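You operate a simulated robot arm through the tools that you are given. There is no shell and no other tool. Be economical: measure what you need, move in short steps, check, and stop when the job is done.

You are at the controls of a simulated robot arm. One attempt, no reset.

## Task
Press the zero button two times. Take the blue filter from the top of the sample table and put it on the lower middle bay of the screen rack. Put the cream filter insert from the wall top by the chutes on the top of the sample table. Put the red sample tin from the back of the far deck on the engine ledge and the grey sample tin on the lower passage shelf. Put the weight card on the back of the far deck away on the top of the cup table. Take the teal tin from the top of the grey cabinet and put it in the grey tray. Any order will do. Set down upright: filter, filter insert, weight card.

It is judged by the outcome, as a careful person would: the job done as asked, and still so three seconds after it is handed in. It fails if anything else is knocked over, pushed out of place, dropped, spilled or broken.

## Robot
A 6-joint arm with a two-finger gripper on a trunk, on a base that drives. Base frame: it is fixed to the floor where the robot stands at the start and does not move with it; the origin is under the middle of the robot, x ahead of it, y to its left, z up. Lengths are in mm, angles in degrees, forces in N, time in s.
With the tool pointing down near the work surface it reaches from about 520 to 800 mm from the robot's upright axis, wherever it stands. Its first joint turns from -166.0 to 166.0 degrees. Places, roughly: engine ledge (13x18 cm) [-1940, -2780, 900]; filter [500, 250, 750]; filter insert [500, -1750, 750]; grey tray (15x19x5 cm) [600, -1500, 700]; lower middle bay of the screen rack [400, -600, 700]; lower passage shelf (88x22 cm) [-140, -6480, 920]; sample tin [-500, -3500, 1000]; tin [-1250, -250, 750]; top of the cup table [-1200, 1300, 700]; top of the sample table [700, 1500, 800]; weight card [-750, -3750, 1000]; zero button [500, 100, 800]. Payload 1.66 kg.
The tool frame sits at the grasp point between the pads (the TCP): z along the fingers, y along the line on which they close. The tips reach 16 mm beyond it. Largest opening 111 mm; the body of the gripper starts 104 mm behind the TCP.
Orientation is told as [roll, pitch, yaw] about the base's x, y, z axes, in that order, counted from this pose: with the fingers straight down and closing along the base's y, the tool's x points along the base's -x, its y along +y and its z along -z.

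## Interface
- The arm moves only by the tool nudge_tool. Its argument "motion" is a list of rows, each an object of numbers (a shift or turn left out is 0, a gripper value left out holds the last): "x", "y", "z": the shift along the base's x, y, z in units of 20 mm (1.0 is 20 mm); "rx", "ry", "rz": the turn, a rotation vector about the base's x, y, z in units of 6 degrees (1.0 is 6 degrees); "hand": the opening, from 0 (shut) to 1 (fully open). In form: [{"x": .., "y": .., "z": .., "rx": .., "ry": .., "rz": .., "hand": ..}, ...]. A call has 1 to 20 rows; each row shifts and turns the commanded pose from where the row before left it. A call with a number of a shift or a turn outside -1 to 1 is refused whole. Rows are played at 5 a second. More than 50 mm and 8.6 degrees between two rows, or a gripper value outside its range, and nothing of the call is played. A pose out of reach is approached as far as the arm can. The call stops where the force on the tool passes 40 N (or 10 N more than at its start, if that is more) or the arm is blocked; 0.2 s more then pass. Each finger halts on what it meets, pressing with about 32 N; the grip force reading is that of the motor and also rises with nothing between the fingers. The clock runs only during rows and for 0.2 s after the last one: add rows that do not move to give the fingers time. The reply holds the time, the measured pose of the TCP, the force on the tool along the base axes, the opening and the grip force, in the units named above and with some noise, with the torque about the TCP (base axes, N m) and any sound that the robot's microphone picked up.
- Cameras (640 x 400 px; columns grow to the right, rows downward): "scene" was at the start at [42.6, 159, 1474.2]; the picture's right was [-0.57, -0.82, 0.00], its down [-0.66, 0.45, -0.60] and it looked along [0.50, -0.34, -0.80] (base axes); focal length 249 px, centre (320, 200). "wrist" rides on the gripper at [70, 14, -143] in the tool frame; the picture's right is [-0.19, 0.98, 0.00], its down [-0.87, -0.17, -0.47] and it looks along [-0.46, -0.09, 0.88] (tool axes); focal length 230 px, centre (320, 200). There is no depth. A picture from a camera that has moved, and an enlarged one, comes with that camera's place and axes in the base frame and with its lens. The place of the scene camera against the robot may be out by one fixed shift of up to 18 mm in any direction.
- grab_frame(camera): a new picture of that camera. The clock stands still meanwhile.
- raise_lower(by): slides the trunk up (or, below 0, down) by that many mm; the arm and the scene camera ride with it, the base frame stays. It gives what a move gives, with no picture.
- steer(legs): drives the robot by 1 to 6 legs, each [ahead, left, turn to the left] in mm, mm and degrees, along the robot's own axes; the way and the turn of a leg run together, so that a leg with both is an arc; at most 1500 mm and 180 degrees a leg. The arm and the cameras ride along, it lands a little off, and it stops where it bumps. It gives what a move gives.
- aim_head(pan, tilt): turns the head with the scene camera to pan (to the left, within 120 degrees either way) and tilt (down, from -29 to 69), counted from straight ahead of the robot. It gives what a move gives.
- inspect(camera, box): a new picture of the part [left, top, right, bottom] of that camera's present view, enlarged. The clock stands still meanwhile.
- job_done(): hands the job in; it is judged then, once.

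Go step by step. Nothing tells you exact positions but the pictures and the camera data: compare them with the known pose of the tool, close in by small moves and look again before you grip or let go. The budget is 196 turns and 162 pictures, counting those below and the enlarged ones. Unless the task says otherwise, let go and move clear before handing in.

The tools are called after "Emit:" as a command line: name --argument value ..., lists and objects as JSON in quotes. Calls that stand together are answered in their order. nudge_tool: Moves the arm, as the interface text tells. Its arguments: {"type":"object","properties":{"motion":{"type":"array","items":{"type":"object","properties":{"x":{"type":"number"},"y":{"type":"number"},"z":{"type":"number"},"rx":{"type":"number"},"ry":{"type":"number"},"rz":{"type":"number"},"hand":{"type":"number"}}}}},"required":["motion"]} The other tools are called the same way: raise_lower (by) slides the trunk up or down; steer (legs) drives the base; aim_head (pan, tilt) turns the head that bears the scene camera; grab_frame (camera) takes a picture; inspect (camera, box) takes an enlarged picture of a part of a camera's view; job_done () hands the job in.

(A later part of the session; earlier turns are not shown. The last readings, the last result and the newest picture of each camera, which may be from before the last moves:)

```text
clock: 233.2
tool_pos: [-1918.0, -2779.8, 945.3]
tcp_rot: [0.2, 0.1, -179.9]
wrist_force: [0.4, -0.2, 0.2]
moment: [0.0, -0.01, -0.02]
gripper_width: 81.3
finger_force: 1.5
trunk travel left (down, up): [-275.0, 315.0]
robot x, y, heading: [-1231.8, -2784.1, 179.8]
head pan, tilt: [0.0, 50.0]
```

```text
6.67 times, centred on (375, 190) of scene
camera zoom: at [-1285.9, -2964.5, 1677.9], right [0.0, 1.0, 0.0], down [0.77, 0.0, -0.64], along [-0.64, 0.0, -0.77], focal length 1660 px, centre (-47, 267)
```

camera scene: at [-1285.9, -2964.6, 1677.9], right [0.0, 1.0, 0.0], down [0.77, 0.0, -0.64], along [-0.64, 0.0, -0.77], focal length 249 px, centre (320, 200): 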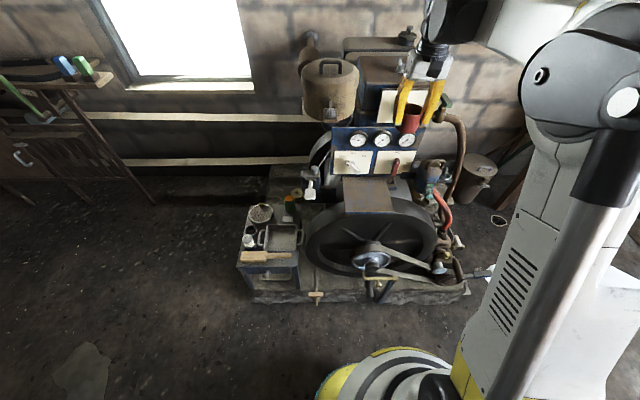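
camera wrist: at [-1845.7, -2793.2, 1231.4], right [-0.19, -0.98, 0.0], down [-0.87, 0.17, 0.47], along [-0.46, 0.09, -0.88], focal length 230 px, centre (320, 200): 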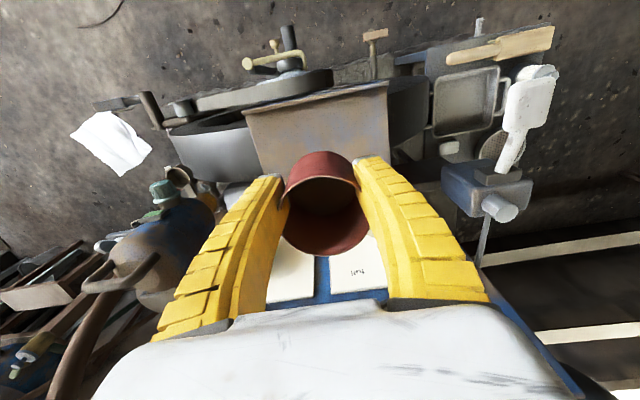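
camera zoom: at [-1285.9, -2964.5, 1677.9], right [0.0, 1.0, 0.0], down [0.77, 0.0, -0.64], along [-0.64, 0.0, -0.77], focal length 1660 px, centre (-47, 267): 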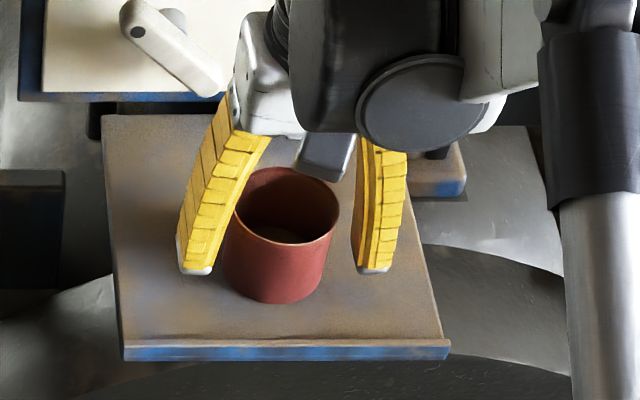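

The red tin stands on the ledge. I'll rise, turn back toward the deck and approach the grey tin.

Emit:
nudge_tool --motion '[{"z": 0.5}, {"z": 1}, {"z": 1}, {"z": 1}, {"z": 1}, {"z": 1}, {"z": 1}, {"z": 1}, {"z": 1}, {"z": 1}, {"z": 1}, {"z": 1}, {"z": 1}, {"z": 1}, {"z": 1}, {"z": 1}, {"z": 1}, {"z": 1, "x": 1}, {"z": 1, "x": 1}]'

Emit:
inspect --camera "scene" --box '[300, 120, 440, 230]'

Emit:
steer --legs '[[0, 0, -180], [0, -900, 0]]'

Emit:
aim_head --pan -30 --tilt 35

Emit:
grab_frame --camera "scene"

Emit:
grab_frame --camera "wrist"

```text
clock: 237.2
tool_pos: [-1876.8, -2779.9, 1316.9]
tcp_rot: [0.2, 0.0, -179.8]
wrist_force: [0.5, 0.1, 1.1]
moment: [0.02, 0.04, -0.01]
gripper_width: 81.2
finger_force: 0.6
trunk travel left (down, up): [-275.0, 315.0]
robot x, y, heading: [-1227.7, -2785.0, 179.9]
head pan, tilt: [0.0, 50.0]
```

```text
3.64 times, centred on (370, 175) of scene
camera zoom: at [-1285.1, -2964.5, 1678.0], right [0.0, 1.0, 0.0], down [0.77, 0.0, -0.64], along [-0.64, 0.0, -0.77], focal length 905 px, centre (138, 291)
```

zoom: 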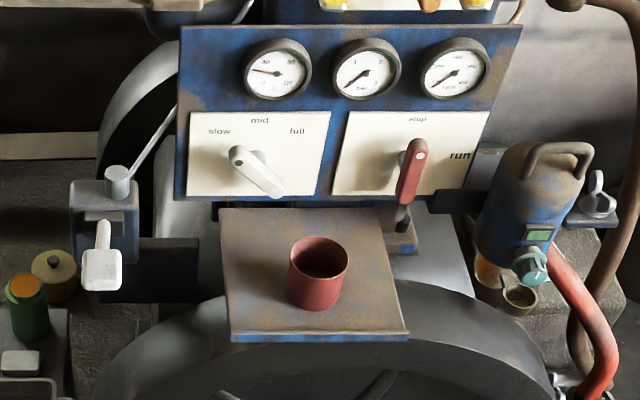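

```text
clock: 249.3
tool_pos: [-581.5, -3687.3, 1316.1]
tcp_rot: [0.2, 0.1, 0.4]
wrist_force: [0.5, 0.1, -0.3]
moment: [0.04, 0.03, 0.01]
gripper_width: 81.1
finger_force: 0.7
trunk travel left (down, up): [-275.0, 315.0]
robot x, y, heading: [-1226.9, -3685.0, 0.1]
head pan, tilt: [0.0, 50.0]
```

```text
clock: 250.2
tool_pos: [-581.3, -3686.4, 1315.5]
tcp_rot: [0.1, 0.0, 0.3]
wrist_force: [0.2, -0.5, -0.8]
moment: [0.02, 0.01, -0.03]
gripper_width: 81.3
finger_force: 1.1
trunk travel left (down, up): [-275.0, 315.0]
robot x, y, heading: [-1229.5, -3681.5, -0.2]
head pan, tilt: [-30.0, 35.0]
```

```text
58 pictures are left
camera scene: at [-1172.6, -3526.7, 1699.6], right [-0.5, -0.87, 0.0], down [-0.5, 0.29, -0.82], along [0.71, -0.41, -0.57], focal length 249 px, centre (320, 200)
```

scene: 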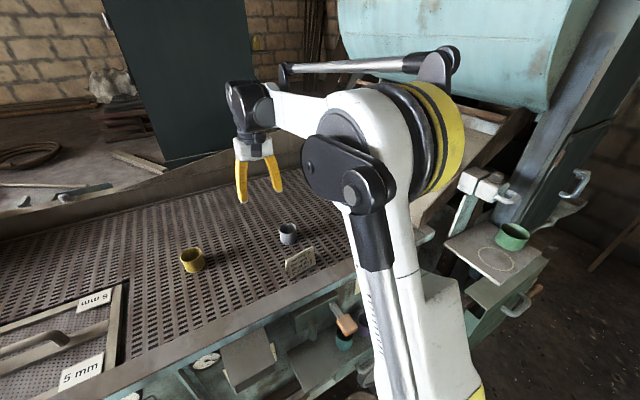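

```text
57 pictures are left
camera wrist: at [-652.1, -3674.1, 1458.5], right [0.18, 0.98, 0.0], down [0.87, -0.16, 0.47], along [0.46, -0.08, -0.88], focal length 230 px, centre (320, 200)
```

wrist: 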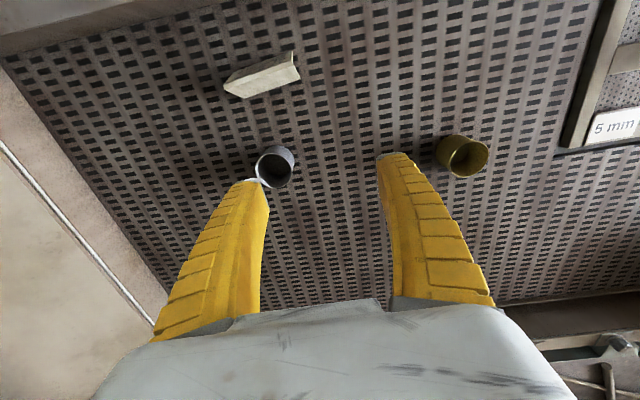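

Grey tin confirmed near (-540,-3769). I'll move above it and check.

Emit:
nudge_tool --motion '[{"x": 0.4, "y": -0.83, "z": -1, "hand": 0.85}, {"x": 0.4, "y": -0.83, "z": -1}, {"x": 0.4, "y": -0.83, "z": -1}, {"x": 0.4, "y": -0.83, "z": -1}, {"x": 0.4, "y": -0.83, "z": -1}, {"z": -1}, {"z": -1}]'

Emit:
grab_frame --camera "wrist"

```text
clock: 251.8
tool_pos: [-541.2, -3769.7, 1175.0]
tcp_rot: [0.2, 0.0, 0.3]
wrist_force: [0.8, 0.8, -0.2]
moment: [-0.01, 0.04, 0.01]
gripper_width: 95.2
finger_force: 0.4
trunk travel left (down, up): [-275.0, 315.0]
robot x, y, heading: [-1229.7, -3685.0, -0.2]
head pan, tilt: [-30.0, 35.0]
```

```text
56 pictures are left
camera wrist: at [-612.4, -3757.0, 1318.1], right [0.18, 0.98, 0.0], down [0.87, -0.16, 0.47], along [0.46, -0.08, -0.88], focal length 230 px, centre (320, 200)
```

wrist: 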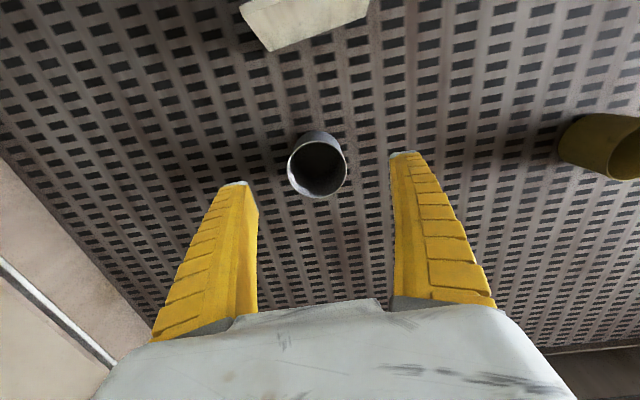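

Emit:
nudge_tool --motion '[{"x": -0.07, "y": -0.1, "z": -1}, {"z": -1}, {"z": -1}, {"z": -1}, {"z": -0.65}, {"hand": 0.4}, {"hand": 0}, {}, {}]'

Emit:
grab_frame --camera "wrist"

```text
clock: 253.8
tool_pos: [-542.7, -3772.7, 1082.5]
tcp_rot: [0.2, 0.0, 0.3]
wrist_force: [0.9, -0.2, 0.2]
moment: [-0.05, 0.0, 0.02]
gripper_width: 0.1
finger_force: 28.4
trunk travel left (down, up): [-275.0, 315.0]
robot x, y, heading: [-1233.0, -3682.4, 0.1]
head pan, tilt: [-30.0, 35.0]
```

```text
55 pictures are left
camera wrist: at [-614.1, -3759.2, 1225.6], right [0.18, 0.98, 0.0], down [0.87, -0.16, 0.47], along [0.46, -0.08, -0.88], focal length 230 px, centre (320, 200)
```

wrist: 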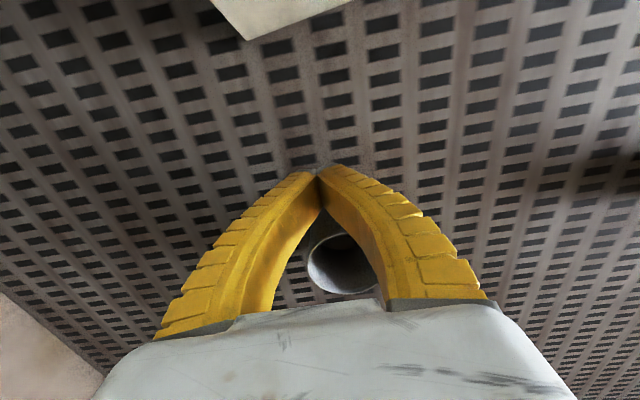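

The fingers closed without the tin, which slipped out past them toward +x. I'll look at how it stands before doing anything.

Emit:
nudge_tool --motion '[{"z": 0.5}, {"z": 1}, {"z": 1}, {"z": 1}, {"z": 1}]'

Emit:
grab_frame --camera "wrist"

Emit:
aim_head --pan -10 --tilt 45

Emit:
inspect --camera "scene" --box '[260, 100, 420, 220]'

```text
clock: 255.0
tool_pos: [-541.9, -3771.5, 1171.9]
tcp_rot: [0.2, 0.0, 0.3]
wrist_force: [0.2, -0.1, 0.7]
moment: [0.03, -0.01, -0.01]
gripper_width: 0.0
finger_force: 28.3
trunk travel left (down, up): [-275.0, 315.0]
robot x, y, heading: [-1230.3, -3683.7, 0.0]
head pan, tilt: [-30.0, 35.0]
```

```text
54 pictures are left
camera wrist: at [-613.7, -3759.7, 1316.0], right [0.18, 0.98, 0.0], down [0.87, -0.16, 0.47], along [0.46, -0.08, -0.88], focal length 230 px, centre (320, 200)
```

wrist: 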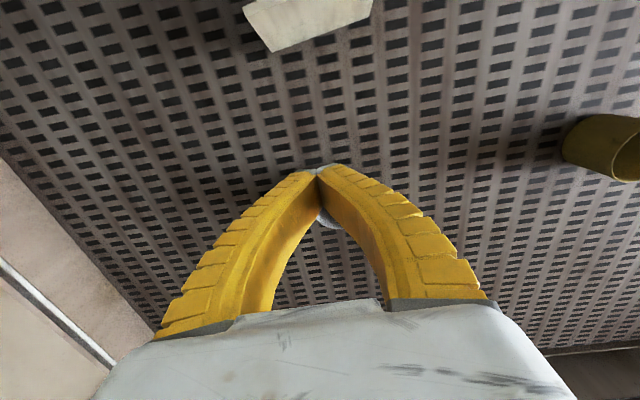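

```text
clock: 255.9
tool_pos: [-543.7, -3773.0, 1172.1]
tcp_rot: [0.2, 0.0, 0.4]
wrist_force: [0.0, 0.2, 1.2]
moment: [0.03, 0.0, 0.01]
gripper_width: 0.1
finger_force: 28.6
trunk travel left (down, up): [-275.0, 315.0]
robot x, y, heading: [-1224.2, -3682.3, -0.1]
head pan, tilt: [-10.0, 45.0]
```

```text
3.33 times, centred on (340, 160) of scene
camera zoom: at [-1168.9, -3497.0, 1684.9], right [-0.17, -0.98, 0.0], down [-0.7, 0.12, -0.71], along [0.7, -0.12, -0.71], focal length 830 px, centre (253, 333)
```

zoom: 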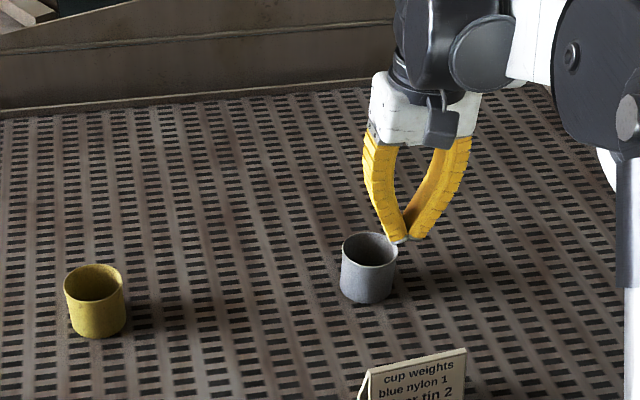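

It's still upright, pushed about 40 mm toward +x. I'll open and re-measure from above.

Emit:
nudge_tool --motion '[{"z": 0.5, "hand": 0.9}, {"z": 0.5}, {"x": 1}, {"x": 1}, {}]'

Emit:
grab_frame --camera "wrist"

Emit:
inspect --camera "scene" --box '[300, 130, 400, 200]'

```text
clock: 257.1
tool_pos: [-502.1, -3772.0, 1191.3]
tcp_rot: [0.2, 0.0, 0.2]
wrist_force: [0.0, 0.4, 0.1]
moment: [-0.02, 0.02, 0.03]
gripper_width: 100.4
finger_force: 0.2
trunk travel left (down, up): [-275.0, 315.0]
robot x, y, heading: [-1230.3, -3684.1, 0.1]
head pan, tilt: [-10.0, 45.0]
```

```text
52 pictures are left
camera wrist: at [-573.1, -3759.0, 1335.6], right [0.18, 0.98, 0.0], down [0.87, -0.16, 0.47], along [0.46, -0.08, -0.88], focal length 230 px, centre (320, 200)
```

wrist: 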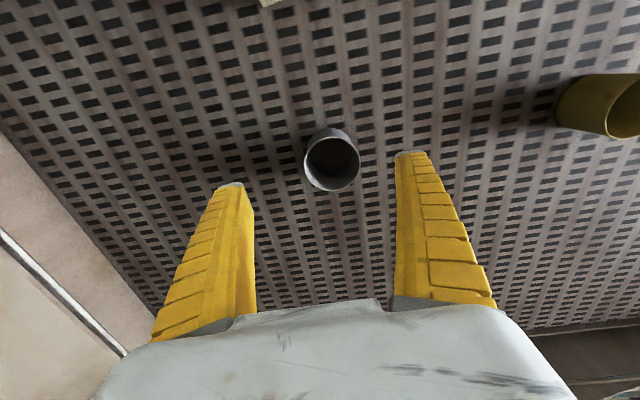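

```text
5.71 times, centred on (350, 165) of scene
camera zoom: at [-1169.1, -3496.9, 1684.9], right [-0.17, -0.98, 0.0], down [-0.7, 0.12, -0.71], along [0.7, -0.12, -0.71], focal length 1422 px, centre (149, 400)
```

zoom: 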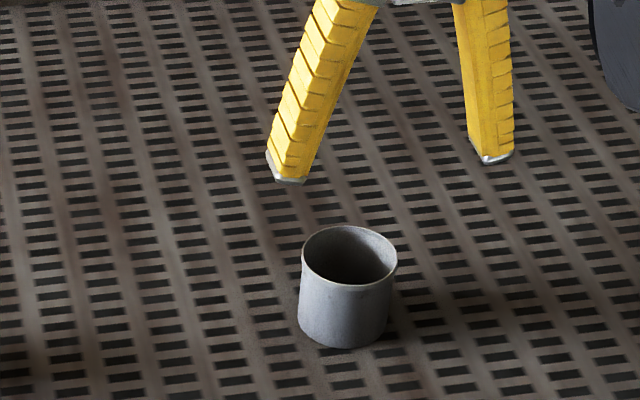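

It's now about (-497,-3758), and my earlier grips were all a few mm too near the robot, so I'll aim about 8 mm further out. I'll check again before closing.

Emit:
nudge_tool --motion '[{"x": 0.6, "y": 0.7, "z": -1}, {"z": -1}, {"z": -1}, {"z": -1}, {"z": -1}, {"z": -0.5}]'

Emit:
grab_frame --camera "wrist"

Emit:
inspect --camera "scene" --box '[300, 130, 400, 200]'

```text
clock: 258.5
tool_pos: [-490.4, -3757.4, 1082.6]
tcp_rot: [0.2, 0.0, 0.3]
wrist_force: [0.8, 0.9, 0.4]
moment: [0.01, -0.02, 0.0]
gripper_width: 100.6
finger_force: 0.6
trunk travel left (down, up): [-275.0, 315.0]
robot x, y, heading: [-1230.5, -3687.0, -0.0]
head pan, tilt: [-10.0, 45.0]
```

```text
50 pictures are left
camera wrist: at [-561.0, -3745.5, 1225.4], right [0.18, 0.98, 0.0], down [0.87, -0.16, 0.47], along [0.46, -0.08, -0.88], focal length 230 px, centre (320, 200)
```

wrist: 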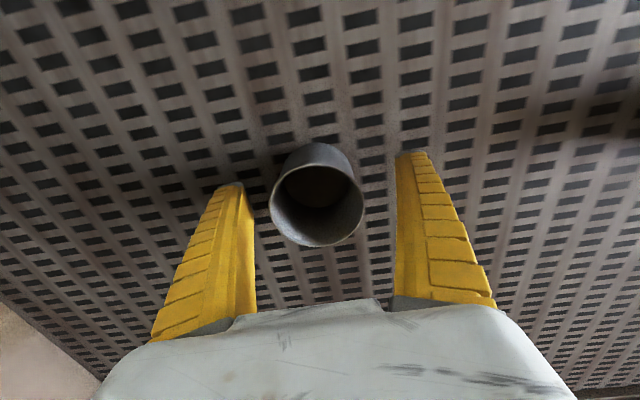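

```text
5.71 times, centred on (350, 165) of scene
camera zoom: at [-1168.8, -3496.9, 1684.8], right [-0.17, -0.98, 0.0], down [-0.7, 0.12, -0.71], along [0.7, -0.12, -0.71], focal length 1422 px, centre (149, 400)
```

zoom: 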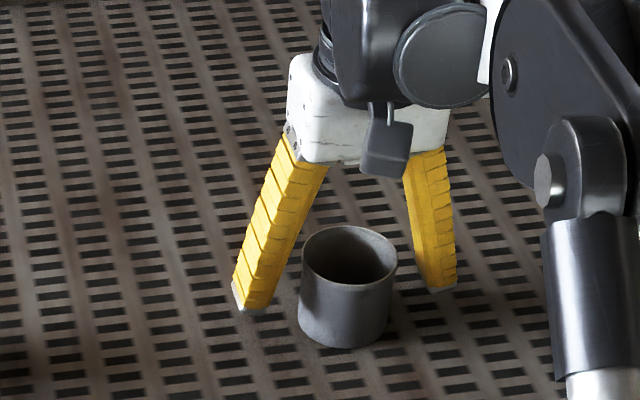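

I'll shift a further 6 mm outward and close slowly, checking the width as it contacts.

Emit:
nudge_tool --motion '[{"x": 0.3}, {"hand": 0.6}, {"hand": 0.5}, {"hand": 0.46}, {}]'

Emit:
grab_frame --camera "wrist"

```text
clock: 259.7
tool_pos: [-485.1, -3759.3, 1083.2]
tcp_rot: [0.2, 0.0, 0.3]
wrist_force: [-0.2, -0.1, 5.9]
moment: [0.0, -0.04, 0.09]
gripper_width: 51.5
finger_force: 23.4
trunk travel left (down, up): [-275.0, 315.0]
robot x, y, heading: [-1227.6, -3685.6, 0.2]
head pan, tilt: [-10.0, 45.0]
```

```text
48 pictures are left
camera wrist: at [-555.4, -3745.3, 1225.7], right [0.18, 0.98, 0.0], down [0.87, -0.16, 0.47], along [0.46, -0.08, -0.88], focal length 230 px, centre (320, 200)
```

wrist: 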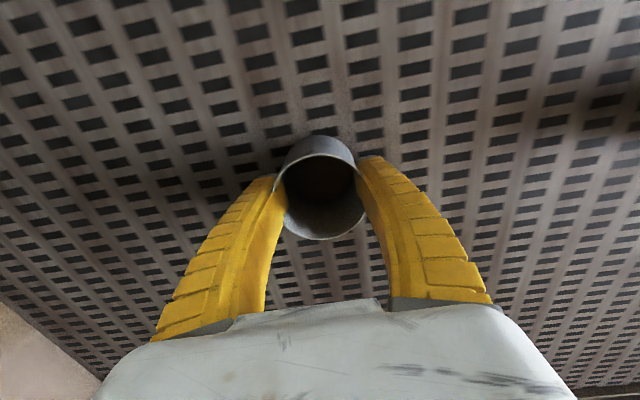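

Emit:
nudge_tool --motion '[{"hand": 0.2}, {"hand": 0}, {}, {}]'

Emit:
nudge_tool --motion '[{"z": 0.5}, {"z": 1}, {"z": 1}, {"z": 1}, {"z": 1}, {"z": 1}, {"z": 1}, {"z": 1}, {"z": 1}, {"z": 1}, {"z": 1}, {"z": 1}]'

Emit:
grab_frame --camera "wrist"

```text
clock: 260.7
tool_pos: [-484.7, -3757.7, 1083.0]
tcp_rot: [0.2, 0.0, 0.4]
wrist_force: [0.9, -0.3, 8.0]
moment: [-0.04, -0.07, 0.06]
gripper_width: 49.8
finger_force: 32.9
trunk travel left (down, up): [-275.0, 315.0]
robot x, y, heading: [-1230.6, -3685.1, -0.1]
head pan, tilt: [-10.0, 45.0]
```

```text
clock: 263.3
tool_pos: [-485.3, -3757.9, 1313.6]
tcp_rot: [0.2, 0.1, 0.3]
wrist_force: [0.1, 0.2, -1.1]
moment: [-0.01, 0.01, 0.01]
gripper_width: 49.0
finger_force: 32.4
trunk travel left (down, up): [-275.0, 315.0]
robot x, y, heading: [-1234.0, -3686.6, 0.1]
head pan, tilt: [-10.0, 45.0]
```

```text
47 pictures are left
camera wrist: at [-555.9, -3744.9, 1455.9], right [0.18, 0.98, 0.0], down [0.87, -0.16, 0.47], along [0.46, -0.08, -0.88], focal length 230 px, centre (320, 200)
```

wrist: 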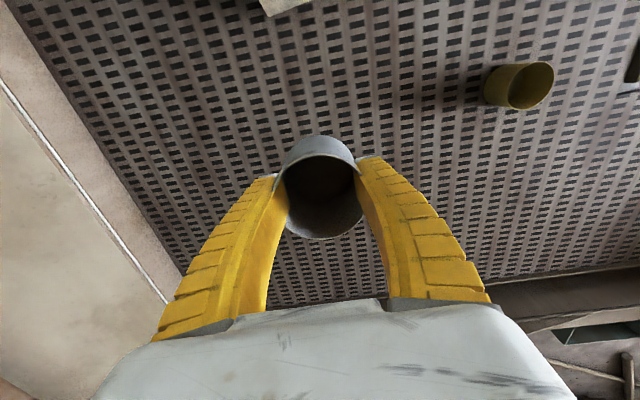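

The grey tin is held. I'll drive back up a little, turn to face down the corridor, and look for the passage shelf.

Emit:
steer --legs '[[-60, 500, 0], [0, 0, -90]]'

Emit:
aim_head --pan 5 --tilt 15

Emit:
grab_frame --camera "scene"

```text
clock: 270.0
tool_pos: [-1356.8, -3933.1, 1312.5]
tcp_rot: [0.2, 0.0, -89.1]
wrist_force: [0.4, 0.0, -0.2]
moment: [0.03, -0.02, 0.01]
gripper_width: 48.0
finger_force: 32.5
trunk travel left (down, up): [-275.0, 315.0]
robot x, y, heading: [-1290.4, -3182.4, -89.2]
head pan, tilt: [-10.0, 45.0]
```

```text
clock: 271.0
tool_pos: [-1358.7, -3933.4, 1311.7]
tcp_rot: [0.3, 0.0, -89.2]
wrist_force: [-0.9, -0.7, -0.3]
moment: [-0.01, -0.01, 0.0]
gripper_width: 48.4
finger_force: 32.0
trunk travel left (down, up): [-275.0, 315.0]
robot x, y, heading: [-1290.1, -3191.2, -89.4]
head pan, tilt: [5.0, 15.0]
```

```text
46 pictures are left
camera scene: at [-1091.1, -3247.6, 1731.6], right [-1.0, -0.1, 0.0], down [-0.02, 0.26, -0.97], along [0.09, -0.96, -0.26], focal length 249 px, centre (320, 200)
```

scene: 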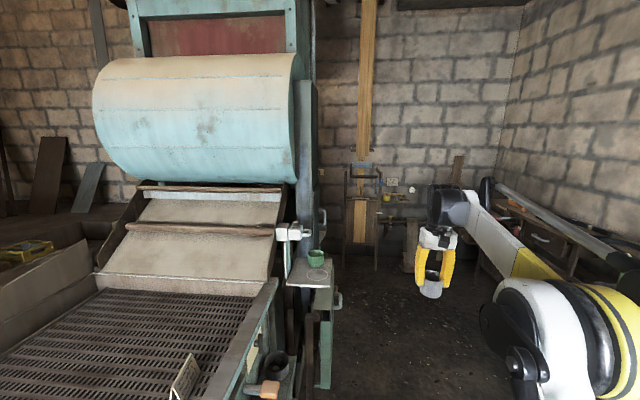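

The shelf must be behind the drum machine along the back wall. First I'll look at the floor ahead for the bowl and rag.

Emit:
aim_head --pan 0 --tilt 50

Emit:
grab_frame --camera "scene"

```text
clock: 272.0
tool_pos: [-1358.3, -3933.6, 1311.8]
tcp_rot: [0.3, 0.0, -89.1]
wrist_force: [-0.3, 0.4, -0.4]
moment: [-0.01, -0.01, 0.0]
gripper_width: 47.8
finger_force: 31.9
trunk travel left (down, up): [-275.0, 315.0]
robot x, y, heading: [-1286.4, -3188.2, -89.6]
head pan, tilt: [0.0, 50.0]
```

```text
45 pictures are left
camera scene: at [-1099.4, -3231.5, 1678.0], right [-1.0, -0.01, 0.0], down [-0.01, 0.77, -0.64], along [0.01, -0.64, -0.77], focal length 249 px, centre (320, 200)
```

scene: 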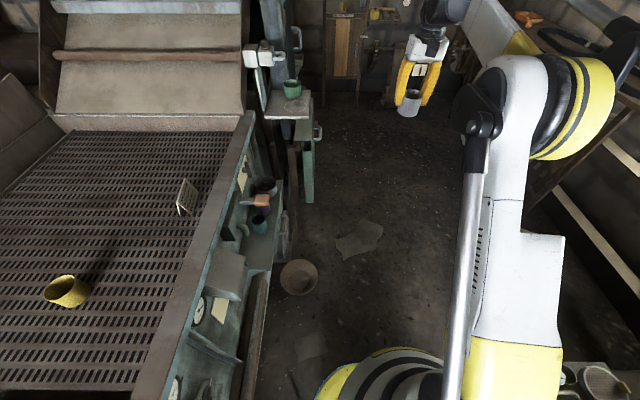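

The rag looks flat, with the bowl at (-935,-3928). I'll pass with the base centre at x≈-1385, clearing the bowl.

Emit:
steer --legs '[[0, -98, 0], [1500, 0, 0], [400, 0, 0]]'

Emit:
aim_head --pan 50 --tilt 30

Emit:
grab_frame --camera "scene"

```text
clock: 282.2
tool_pos: [-1439.5, -5828.3, 1311.7]
tcp_rot: [0.2, 0.0, -89.2]
wrist_force: [-0.2, 0.0, -0.8]
moment: [0.02, 0.01, 0.0]
gripper_width: 48.0
finger_force: 31.7
trunk travel left (down, up): [-275.0, 315.0]
robot x, y, heading: [-1372.6, -5083.3, -89.6]
head pan, tilt: [0.0, 50.0]
```

```text
clock: 283.4
tool_pos: [-1439.2, -5828.6, 1312.8]
tcp_rot: [0.2, 0.1, -89.2]
wrist_force: [0.8, -0.1, -0.5]
moment: [-0.01, -0.01, 0.0]
gripper_width: 47.7
finger_force: 32.1
trunk travel left (down, up): [-275.0, 315.0]
robot x, y, heading: [-1372.8, -5085.3, -89.4]
head pan, tilt: [50.0, 30.0]
```

```text
44 pictures are left
camera scene: at [-1110.4, -5107.7, 1707.4], right [-0.64, -0.77, 0.0], down [-0.39, 0.32, -0.87], along [0.67, -0.55, -0.5], focal length 249 px, centre (320, 200)
```

scene: 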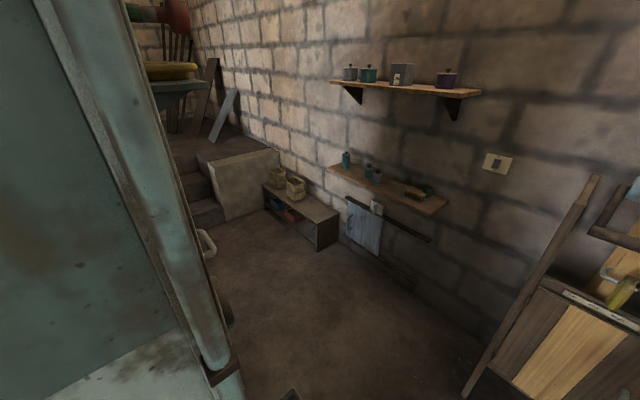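

The lower passage shelf spans about x -580 to 275 at z≈920, with a free gap near x≈-190 between cups and a brush. I'll lower the trunk, come forward, turn 45° and look again.

Emit:
raise_lower --by -150

Emit:
steer --legs '[[215, 0, 0], [0, 0, 44.5]]'

Emit:
aim_head --pan 25 --tilt 45

Emit:
grab_frame --camera "scene"

```text
clock: 285.1
tool_pos: [-1439.0, -5828.2, 1162.8]
tcp_rot: [0.2, 0.1, -89.2]
wrist_force: [-0.5, 0.2, -0.5]
moment: [0.0, 0.0, 0.02]
gripper_width: 48.0
finger_force: 31.8
trunk travel left (down, up): [-125.0, 465.0]
robot x, y, heading: [-1370.2, -5083.4, -89.4]
head pan, tilt: [50.0, 30.0]
```

```text
clock: 288.8
tool_pos: [-896.1, -5877.3, 1162.5]
tcp_rot: [0.2, 0.0, -44.8]
wrist_force: [-0.4, -0.4, -0.5]
moment: [0.02, -0.02, -0.03]
gripper_width: 48.2
finger_force: 32.2
trunk travel left (down, up): [-125.0, 465.0]
robot x, y, heading: [-1370.9, -5299.2, -45.5]
head pan, tilt: [50.0, 30.0]
```

```text
clock: 289.7
tool_pos: [-896.1, -5875.9, 1161.3]
tcp_rot: [0.2, 0.0, -44.8]
wrist_force: [0.3, 0.6, -0.7]
moment: [0.0, 0.0, -0.01]
gripper_width: 48.2
finger_force: 31.9
trunk travel left (down, up): [-125.0, 465.0]
robot x, y, heading: [-1368.5, -5296.2, -45.0]
head pan, tilt: [25.0, 45.0]
```

```text
43 pictures are left
camera scene: at [-1171.3, -5165.3, 1534.9], right [-0.34, -0.94, 0.0], down [-0.66, 0.24, -0.71], along [0.66, -0.24, -0.71], focal length 249 px, centre (320, 200)
```

scene: 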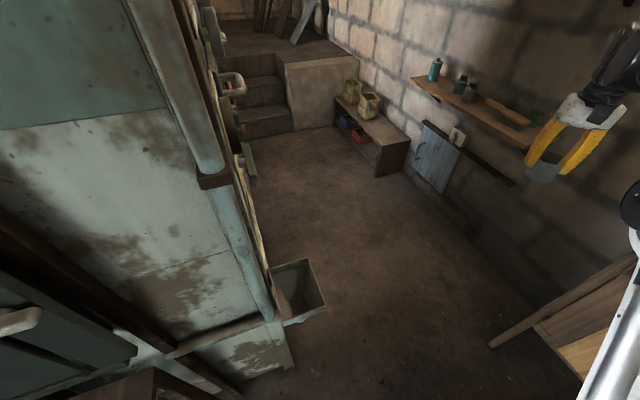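

There's an outlet box low on the machine's rear, and a leaning ladder on the right. I'll go in between them to about (-190,-5700) and face the shelf.

Emit:
steer --legs '[[383, -213, 0], [733, 766, 0], [0, 0, -45]]'

Emit:
aim_head --pan 0 --tilt 38

Emit:
grab_frame --camera "scene"

Emit:
grab_frame --camera "wrist"

```text
clock: 299.5
tool_pos: [-284.0, -6437.0, 1162.5]
tcp_rot: [0.3, 0.0, -90.2]
wrist_force: [-0.5, 0.6, 0.0]
moment: [0.01, 0.01, 0.01]
gripper_width: 48.1
finger_force: 31.9
trunk travel left (down, up): [-125.0, 465.0]
robot x, y, heading: [-201.3, -5694.5, -90.8]
head pan, tilt: [25.0, 45.0]
```

```text
clock: 300.4
tool_pos: [-283.1, -6438.7, 1162.2]
tcp_rot: [0.2, 0.1, -90.1]
wrist_force: [0.3, 0.5, -0.7]
moment: [0.01, 0.02, 0.02]
gripper_width: 48.0
finger_force: 32.3
trunk travel left (down, up): [-125.0, 465.0]
robot x, y, heading: [-200.5, -5690.0, -90.6]
head pan, tilt: [0.0, 38.0]
```

```text
42 pictures are left
camera scene: at [-11.3, -5750.2, 1545.1], right [-1.0, 0.01, 0.0], down [0.01, 0.62, -0.79], along [-0.01, -0.79, -0.62], focal length 249 px, centre (320, 200)
```

scene: 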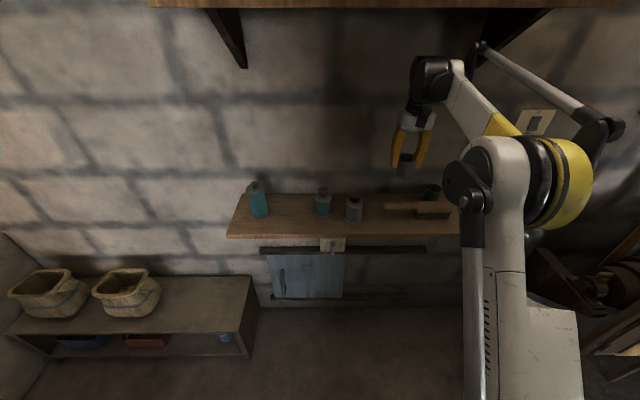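

```text
41 pictures are left
camera wrist: at [-270.9, -6367.6, 1305.5], right [0.98, -0.19, 0.0], down [-0.17, -0.86, 0.47], along [-0.09, -0.46, -0.88], focal length 230 px, centre (320, 200)
```

wrist: 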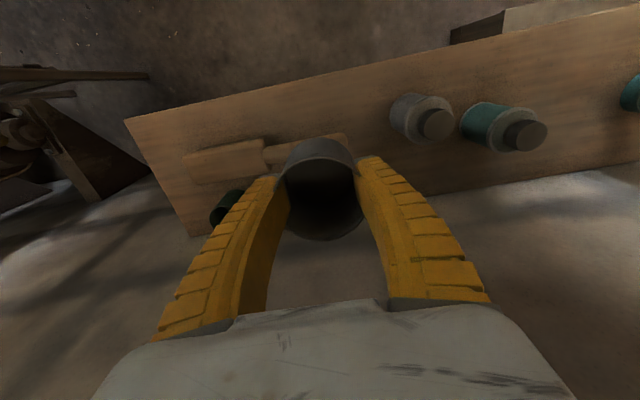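

The shelf has a brush to the right, two bottles in the middle and a blue bottle at the left end. The widest free gap is near (85,-6450), so I'll shift the robot along.

Emit:
steer --legs '[[0, 360, 0]]'

Emit:
grab_frame --camera "wrist"

Emit:
grab_frame --camera "scene"

```text
clock: 302.7
tool_pos: [75.0, -6441.5, 1163.1]
tcp_rot: [0.1, 0.0, -90.1]
wrist_force: [-0.1, 0.4, -1.3]
moment: [0.0, 0.02, 0.0]
gripper_width: 48.2
finger_force: 32.1
trunk travel left (down, up): [-125.0, 465.0]
robot x, y, heading: [156.0, -5694.1, -90.7]
head pan, tilt: [0.0, 38.0]
```

```text
40 pictures are left
camera wrist: at [86.5, -6371.3, 1305.6], right [0.98, -0.19, 0.0], down [-0.17, -0.86, 0.47], along [-0.09, -0.46, -0.88], focal length 230 px, centre (320, 200)
```

wrist: 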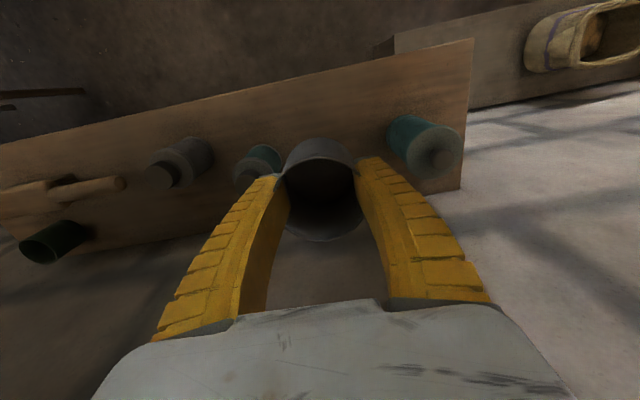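

```text
39 pictures are left
camera scene: at [346.4, -5754.0, 1545.0], right [-1.0, 0.01, 0.0], down [0.01, 0.62, -0.79], along [-0.01, -0.79, -0.62], focal length 249 px, centre (320, 200)
```

scene: 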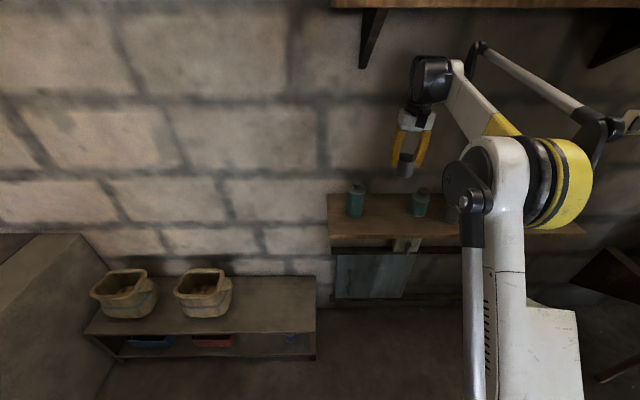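

I'll move to x≈87 midway between the two bottles and lower partway.

Emit:
nudge_tool --motion '[{"x": 0.62, "z": -1}, {"z": -1}, {"z": -1}, {"z": -1}, {"z": -1}, {"z": -1}, {"z": -1}, {"z": -1}]'

Emit:
grab_frame --camera "wrist"

Emit:
inspect --camera "scene" --box '[320, 120, 480, 260]'

```text
clock: 304.5
tool_pos: [85.7, -6440.4, 1002.4]
tcp_rot: [0.2, 0.0, -90.4]
wrist_force: [0.0, -0.3, -0.4]
moment: [-0.01, 0.0, -0.04]
gripper_width: 47.7
finger_force: 31.9
trunk travel left (down, up): [-125.0, 465.0]
robot x, y, heading: [160.0, -5696.9, -90.6]
head pan, tilt: [0.0, 38.0]
```

```text
38 pictures are left
camera wrist: at [98.7, -6371.4, 1145.1], right [0.98, -0.19, 0.0], down [-0.17, -0.86, 0.47], along [-0.09, -0.46, -0.88], focal length 230 px, centre (320, 200)
```

wrist: 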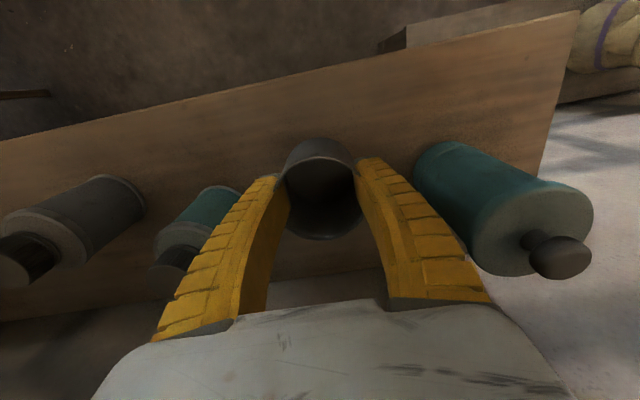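

```text
2.86 times, centred on (400, 190) of scene
camera zoom: at [345.8, -5754.1, 1545.1], right [-1.0, 0.01, 0.0], down [0.01, 0.62, -0.79], along [-0.01, -0.79, -0.62], focal length 711 px, centre (91, 229)
```

zoom: 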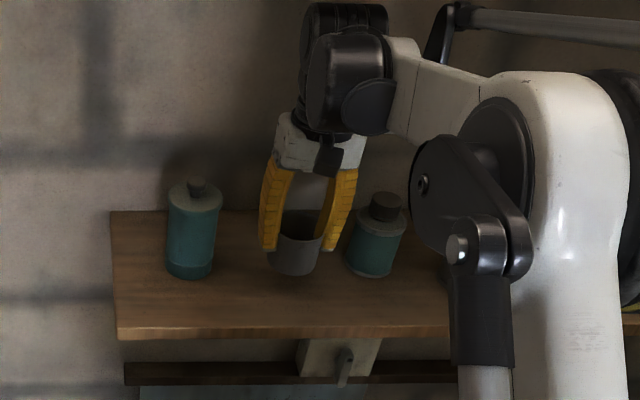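

The scene view shows the tin closer to the right bottle, so I'll shift 15 mm left (+x) and lower to near contact.

Emit:
nudge_tool --motion '[{"x": 0.75}, {"z": -1}, {"z": -0.6}, {"z": -0.2}]'

Emit:
nudge_tool --motion '[{"z": -0.15}, {"z": -0.15}]'

Emit:
nudge_tool --motion '[{"z": -0.15}, {}]'

Emit:
inspect --camera "scene" --box '[340, 150, 460, 250]'

```text
clock: 305.5
tool_pos: [100.9, -6440.9, 966.0]
tcp_rot: [0.2, 0.0, -90.2]
wrist_force: [0.2, -0.4, -1.0]
moment: [-0.01, 0.0, -0.02]
gripper_width: 48.0
finger_force: 32.0
trunk travel left (down, up): [-125.0, 465.0]
robot x, y, heading: [155.7, -5694.6, -90.4]
head pan, tilt: [0.0, 38.0]
```

```text
clock: 306.1
tool_pos: [100.5, -6440.5, 962.3]
tcp_rot: [0.1, -0.1, -90.3]
wrist_force: [-0.6, -6.6, 21.1]
moment: [-0.21, 0.04, 0.01]
gripper_width: 50.2
finger_force: 32.4
trunk travel left (down, up): [-125.0, 465.0]
robot x, y, heading: [154.0, -5695.4, -90.5]
head pan, tilt: [0.0, 38.0]
```

```text
clock: 306.7
tool_pos: [100.6, -6440.3, 958.2]
tcp_rot: [0.2, 0.0, -90.2]
wrist_force: [-2.0, -7.9, 27.6]
moment: [-0.19, 0.04, -0.01]
gripper_width: 55.6
finger_force: 32.4
trunk travel left (down, up): [-125.0, 465.0]
robot x, y, heading: [154.2, -5699.1, -90.6]
head pan, tilt: [0.0, 38.0]
```

```text
4.00 times, centred on (400, 200) of scene
camera zoom: at [345.9, -5752.2, 1545.3], right [-1.0, 0.01, 0.0], down [0.01, 0.61, -0.79], along [-0.01, -0.79, -0.61], focal length 996 px, centre (0, 200)
```

zoom: 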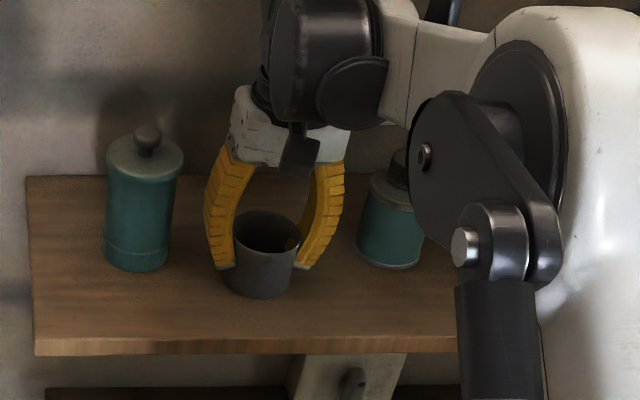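

Contact was at z≈964 and the tin is on the shelf. I'll back off the pressure, release and check.

Emit:
nudge_tool --motion '[{"z": 0.2}, {"z": 0.12}, {}, {"hand": 0.55}, {"hand": 0.68}, {}, {}]'

Emit:
inspect --camera "scene" --box '[340, 150, 460, 250]'

```text
clock: 308.3
tool_pos: [101.5, -6442.4, 963.7]
tcp_rot: [0.2, 0.0, -90.2]
wrist_force: [0.6, -0.1, -0.4]
moment: [-0.02, 0.0, 0.03]
gripper_width: 77.1
finger_force: 1.3
trunk travel left (down, up): [-125.0, 465.0]
robot x, y, heading: [152.1, -5698.8, -90.6]
head pan, tilt: [0.0, 38.0]
```

```text
4.00 times, centred on (400, 200) of scene
camera zoom: at [345.9, -5754.0, 1545.1], right [-1.0, 0.01, 0.0], down [0.01, 0.62, -0.79], along [-0.01, -0.79, -0.62], focal length 996 px, centre (0, 200)
```

zoom: 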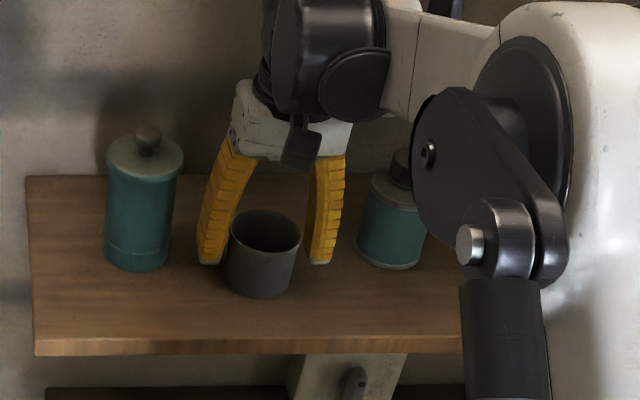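

The grey tin stands well on the shelf. I'll rise and drive back out the way I came.

Emit:
nudge_tool --motion '[{"z": 0.5}, {"z": 1}, {"z": 1}, {"z": 1}, {"z": 1}, {"z": 1}, {"z": 1}, {"z": 1}, {"z": 1}, {"z": 1}, {"z": 1}]'

Emit:
steer --legs '[[0, 0, 45], [-966, -1019, 0]]'

Emit:
inspect --camera "scene" --box '[0, 0, 640, 400]'

```text
clock: 310.7
tool_pos: [100.5, -6439.1, 1173.2]
tcp_rot: [0.3, 0.0, -90.3]
wrist_force: [0.2, 0.0, -0.4]
moment: [0.01, 0.0, 0.02]
gripper_width: 76.7
finger_force: 0.7
trunk travel left (down, up): [-125.0, 465.0]
robot x, y, heading: [153.6, -5695.8, -90.5]
head pan, tilt: [0.0, 38.0]
```

```text
clock: 319.8
tool_pos: [-767.1, -6286.7, 1174.2]
tcp_rot: [0.1, 0.0, -45.5]
wrist_force: [0.2, 0.7, -0.2]
moment: [-0.02, -0.03, 0.0]
gripper_width: 77.0
finger_force: 1.1
trunk travel left (down, up): [-125.0, 465.0]
robot x, y, heading: [-1249.9, -5718.5, -45.8]
head pan, tilt: [0.0, 38.0]
```

```text
1.00 times, centred on (320, 200) of scene (not enlarged: the box is as wide or as high as the picture)
camera zoom: at [-1067.6, -5623.4, 1545.1], right [-0.72, -0.7, 0.0], down [-0.43, 0.44, -0.79], along [0.55, -0.57, -0.62], focal length 249 px, centre (320, 200)
```

zoom: 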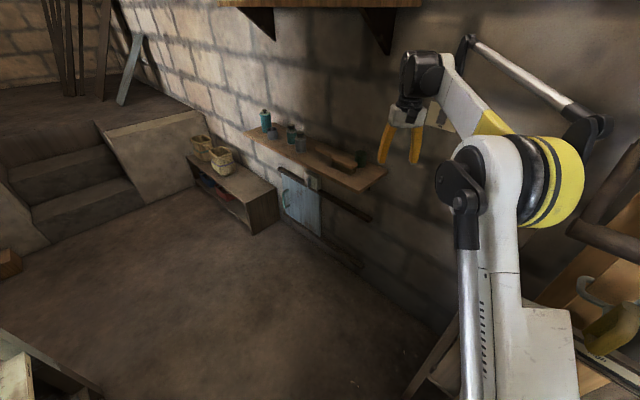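

The grey tin is on the shelf with everything in place. I'll back out to the corridor, raise the trunk, and return to the deck.

Emit:
steer --legs '[[-387, 202, 0], [0, 0, -44], [-1300, 0, 0], [-820, 0, 0]]'

Emit:
raise_lower --by 150

```text
clock: 334.5
tool_pos: [-1429.6, -3933.7, 1173.8]
tcp_rot: [0.1, 0.1, -89.1]
wrist_force: [0.3, -0.1, -0.4]
moment: [-0.02, 0.06, 0.02]
gripper_width: 77.0
finger_force: 0.7
trunk travel left (down, up): [-125.0, 465.0]
robot x, y, heading: [-1386.4, -3189.7, -89.4]
head pan, tilt: [0.0, 38.0]
```

```text
clock: 336.3
tool_pos: [-1428.0, -3933.9, 1323.3]
tcp_rot: [0.2, 0.0, -89.2]
wrist_force: [0.3, -0.4, -0.2]
moment: [0.01, 0.01, -0.02]
gripper_width: 76.9
finger_force: 1.5
trunk travel left (down, up): [-275.0, 315.0]
robot x, y, heading: [-1384.9, -3193.5, -89.5]
head pan, tilt: [0.0, 38.0]
```

Now for the weight card. I'll turn to face the deck and move up to it.

Emit:
steer --legs '[[0, 0, 89.5], [60, -467, 0]]'

Emit:
nudge_tool --motion '[{"x": -1, "z": -1, "hand": 1}, {"x": -1, "z": -1}, {"x": -1, "z": -1}, {"x": -1, "z": -1}]'

Emit:
grab_frame --camera "wrist"

Emit:
aim_head --pan -10 --tilt 45

Emit:
inspect --camera "scene" --box '[240, 120, 440, 260]'

```text
clock: 342.8
tool_pos: [-592.0, -3711.6, 1323.1]
tcp_rot: [0.2, 0.0, -0.6]
wrist_force: [-0.7, 0.9, -0.6]
moment: [0.02, 0.02, 0.01]
gripper_width: 76.9
finger_force: 0.9
trunk travel left (down, up): [-275.0, 315.0]
robot x, y, heading: [-1329.7, -3654.4, -0.6]
head pan, tilt: [0.0, 38.0]
```

```text
clock: 343.8
tool_pos: [-672.3, -3712.0, 1243.7]
tcp_rot: [0.3, -0.1, -0.4]
wrist_force: [-0.8, 1.0, -0.1]
moment: [-0.01, 0.0, -0.01]
gripper_width: 111.1
finger_force: 0.1
trunk travel left (down, up): [-275.0, 315.0]
robot x, y, heading: [-1335.0, -3655.6, -0.8]
head pan, tilt: [0.0, 38.0]
```

```text
33 pictures are left
camera wrist: at [-741.9, -3697.9, 1386.5], right [0.2, 0.98, 0.0], down [0.86, -0.18, 0.47], along [0.46, -0.09, -0.88], focal length 230 px, centre (320, 200)
```

wrist: 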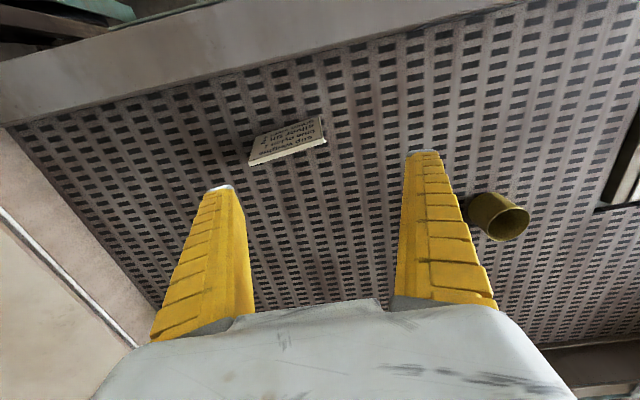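

```text
clock: 344.6
tool_pos: [-670.3, -3711.7, 1243.8]
tcp_rot: [0.3, 0.0, -0.4]
wrist_force: [-0.2, 0.1, -0.8]
moment: [0.0, 0.03, 0.02]
gripper_width: 110.8
finger_force: 0.1
trunk travel left (down, up): [-275.0, 315.0]
robot x, y, heading: [-1339.7, -3652.3, -0.8]
head pan, tilt: [-10.0, 45.0]
```

```text
2.86 times, centred on (340, 190) of scene
camera zoom: at [-1270.9, -3467.9, 1684.9], right [-0.19, -0.98, 0.0], down [-0.69, 0.13, -0.71], along [0.69, -0.13, -0.71], focal length 711 px, centre (263, 229)
```

zoom: 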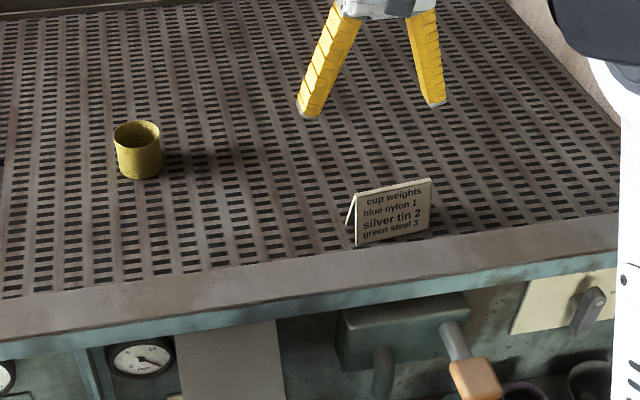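

The card's ridge runs nearly along y from (-664,-3804) to (-674,-3703), with its top at z≈1106. I'll grip it by its two ends, about 97 mm apart, with the tool turned ~6°, and line up just above first.

Emit:
nudge_tool --motion '[{"x": 0.37, "y": -1, "rz": 0.97}, {"y": -1}, {"z": -1}, {"z": -1}, {"z": -1}, {"z": -1}, {"z": -0.3}]'

Emit:
grab_frame --camera "wrist"

Emit:
inspect --camera "scene" --box '[320, 150, 420, 220]'

```text
clock: 346.1
tool_pos: [-664.3, -3753.0, 1156.4]
tcp_rot: [0.2, 0.0, 5.3]
wrist_force: [0.0, 1.2, 0.2]
moment: [0.01, -0.02, 0.01]
gripper_width: 111.0
finger_force: 0.1
trunk travel left (down, up): [-275.0, 315.0]
robot x, y, heading: [-1334.5, -3653.8, -0.7]
head pan, tilt: [-10.0, 45.0]
```

```text
31 pictures are left
camera wrist: at [-735.4, -3745.5, 1300.2], right [0.1, 1.0, 0.0], down [0.88, -0.09, 0.47], along [0.47, -0.04, -0.88], focal length 230 px, centre (320, 200)
```

wrist: 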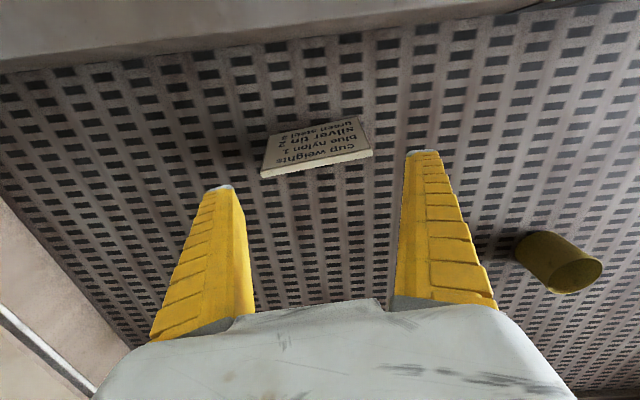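

```text
5.71 times, centred on (370, 185) of scene
camera zoom: at [-1270.9, -3468.0, 1684.8], right [-0.19, -0.98, 0.0], down [-0.69, 0.13, -0.71], along [0.69, -0.13, -0.71], focal length 1422 px, centre (34, 286)
```

zoom: 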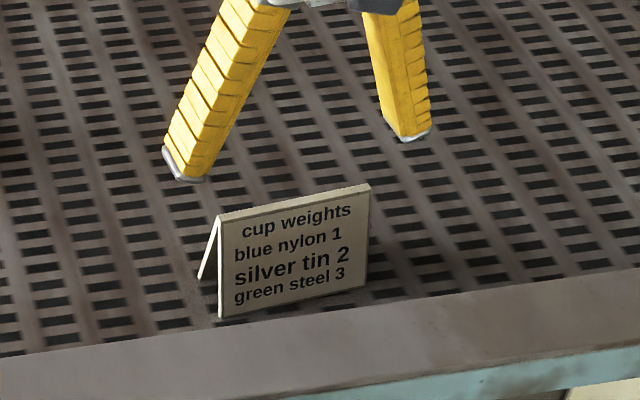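

The tips line up with the card's ends with a few mm to spare on each side. I'll trim yaw by 1.5° and go down to ridge level, then check.

Emit:
nudge_tool --motion '[{"y": -0.07, "rz": 0.25, "z": -1}, {"z": -0.6}]'

Emit:
grab_frame --camera "wrist"

Emit:
inspect --camera "scene" --box '[320, 150, 420, 220]'

```text
clock: 346.8
tool_pos: [-663.0, -3752.7, 1126.1]
tcp_rot: [0.3, 0.0, 6.8]
wrist_force: [-0.3, -0.3, -0.7]
moment: [0.0, 0.06, -0.01]
gripper_width: 111.1
finger_force: 0.0
trunk travel left (down, up): [-275.0, 315.0]
robot x, y, heading: [-1330.9, -3655.1, -0.7]
head pan, tilt: [-10.0, 45.0]
```

```text
29 pictures are left
camera wrist: at [-735.2, -3748.5, 1268.5], right [0.07, 1.0, 0.0], down [0.88, -0.06, 0.47], along [0.47, -0.03, -0.88], focal length 230 px, centre (320, 200)
```

wrist: 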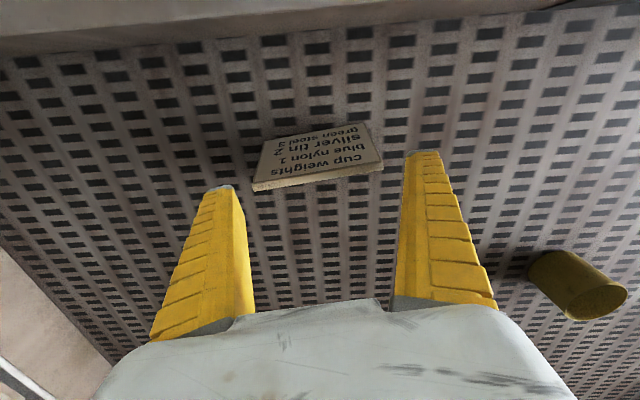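

```text
5.71 times, centred on (370, 185) of scene
camera zoom: at [-1270.8, -3468.0, 1684.8], right [-0.19, -0.98, 0.0], down [-0.69, 0.13, -0.71], along [0.69, -0.13, -0.71], focal length 1422 px, centre (34, 286)
```

zoom: 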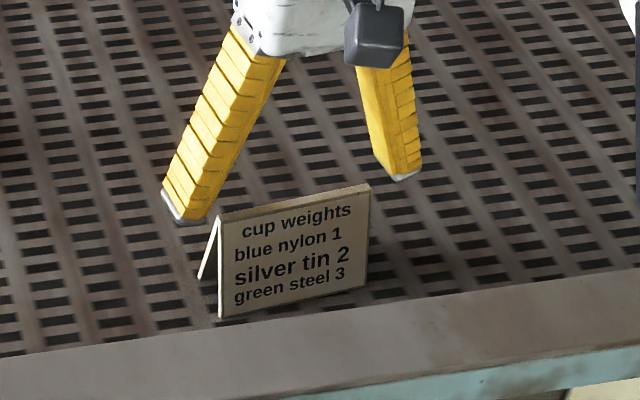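

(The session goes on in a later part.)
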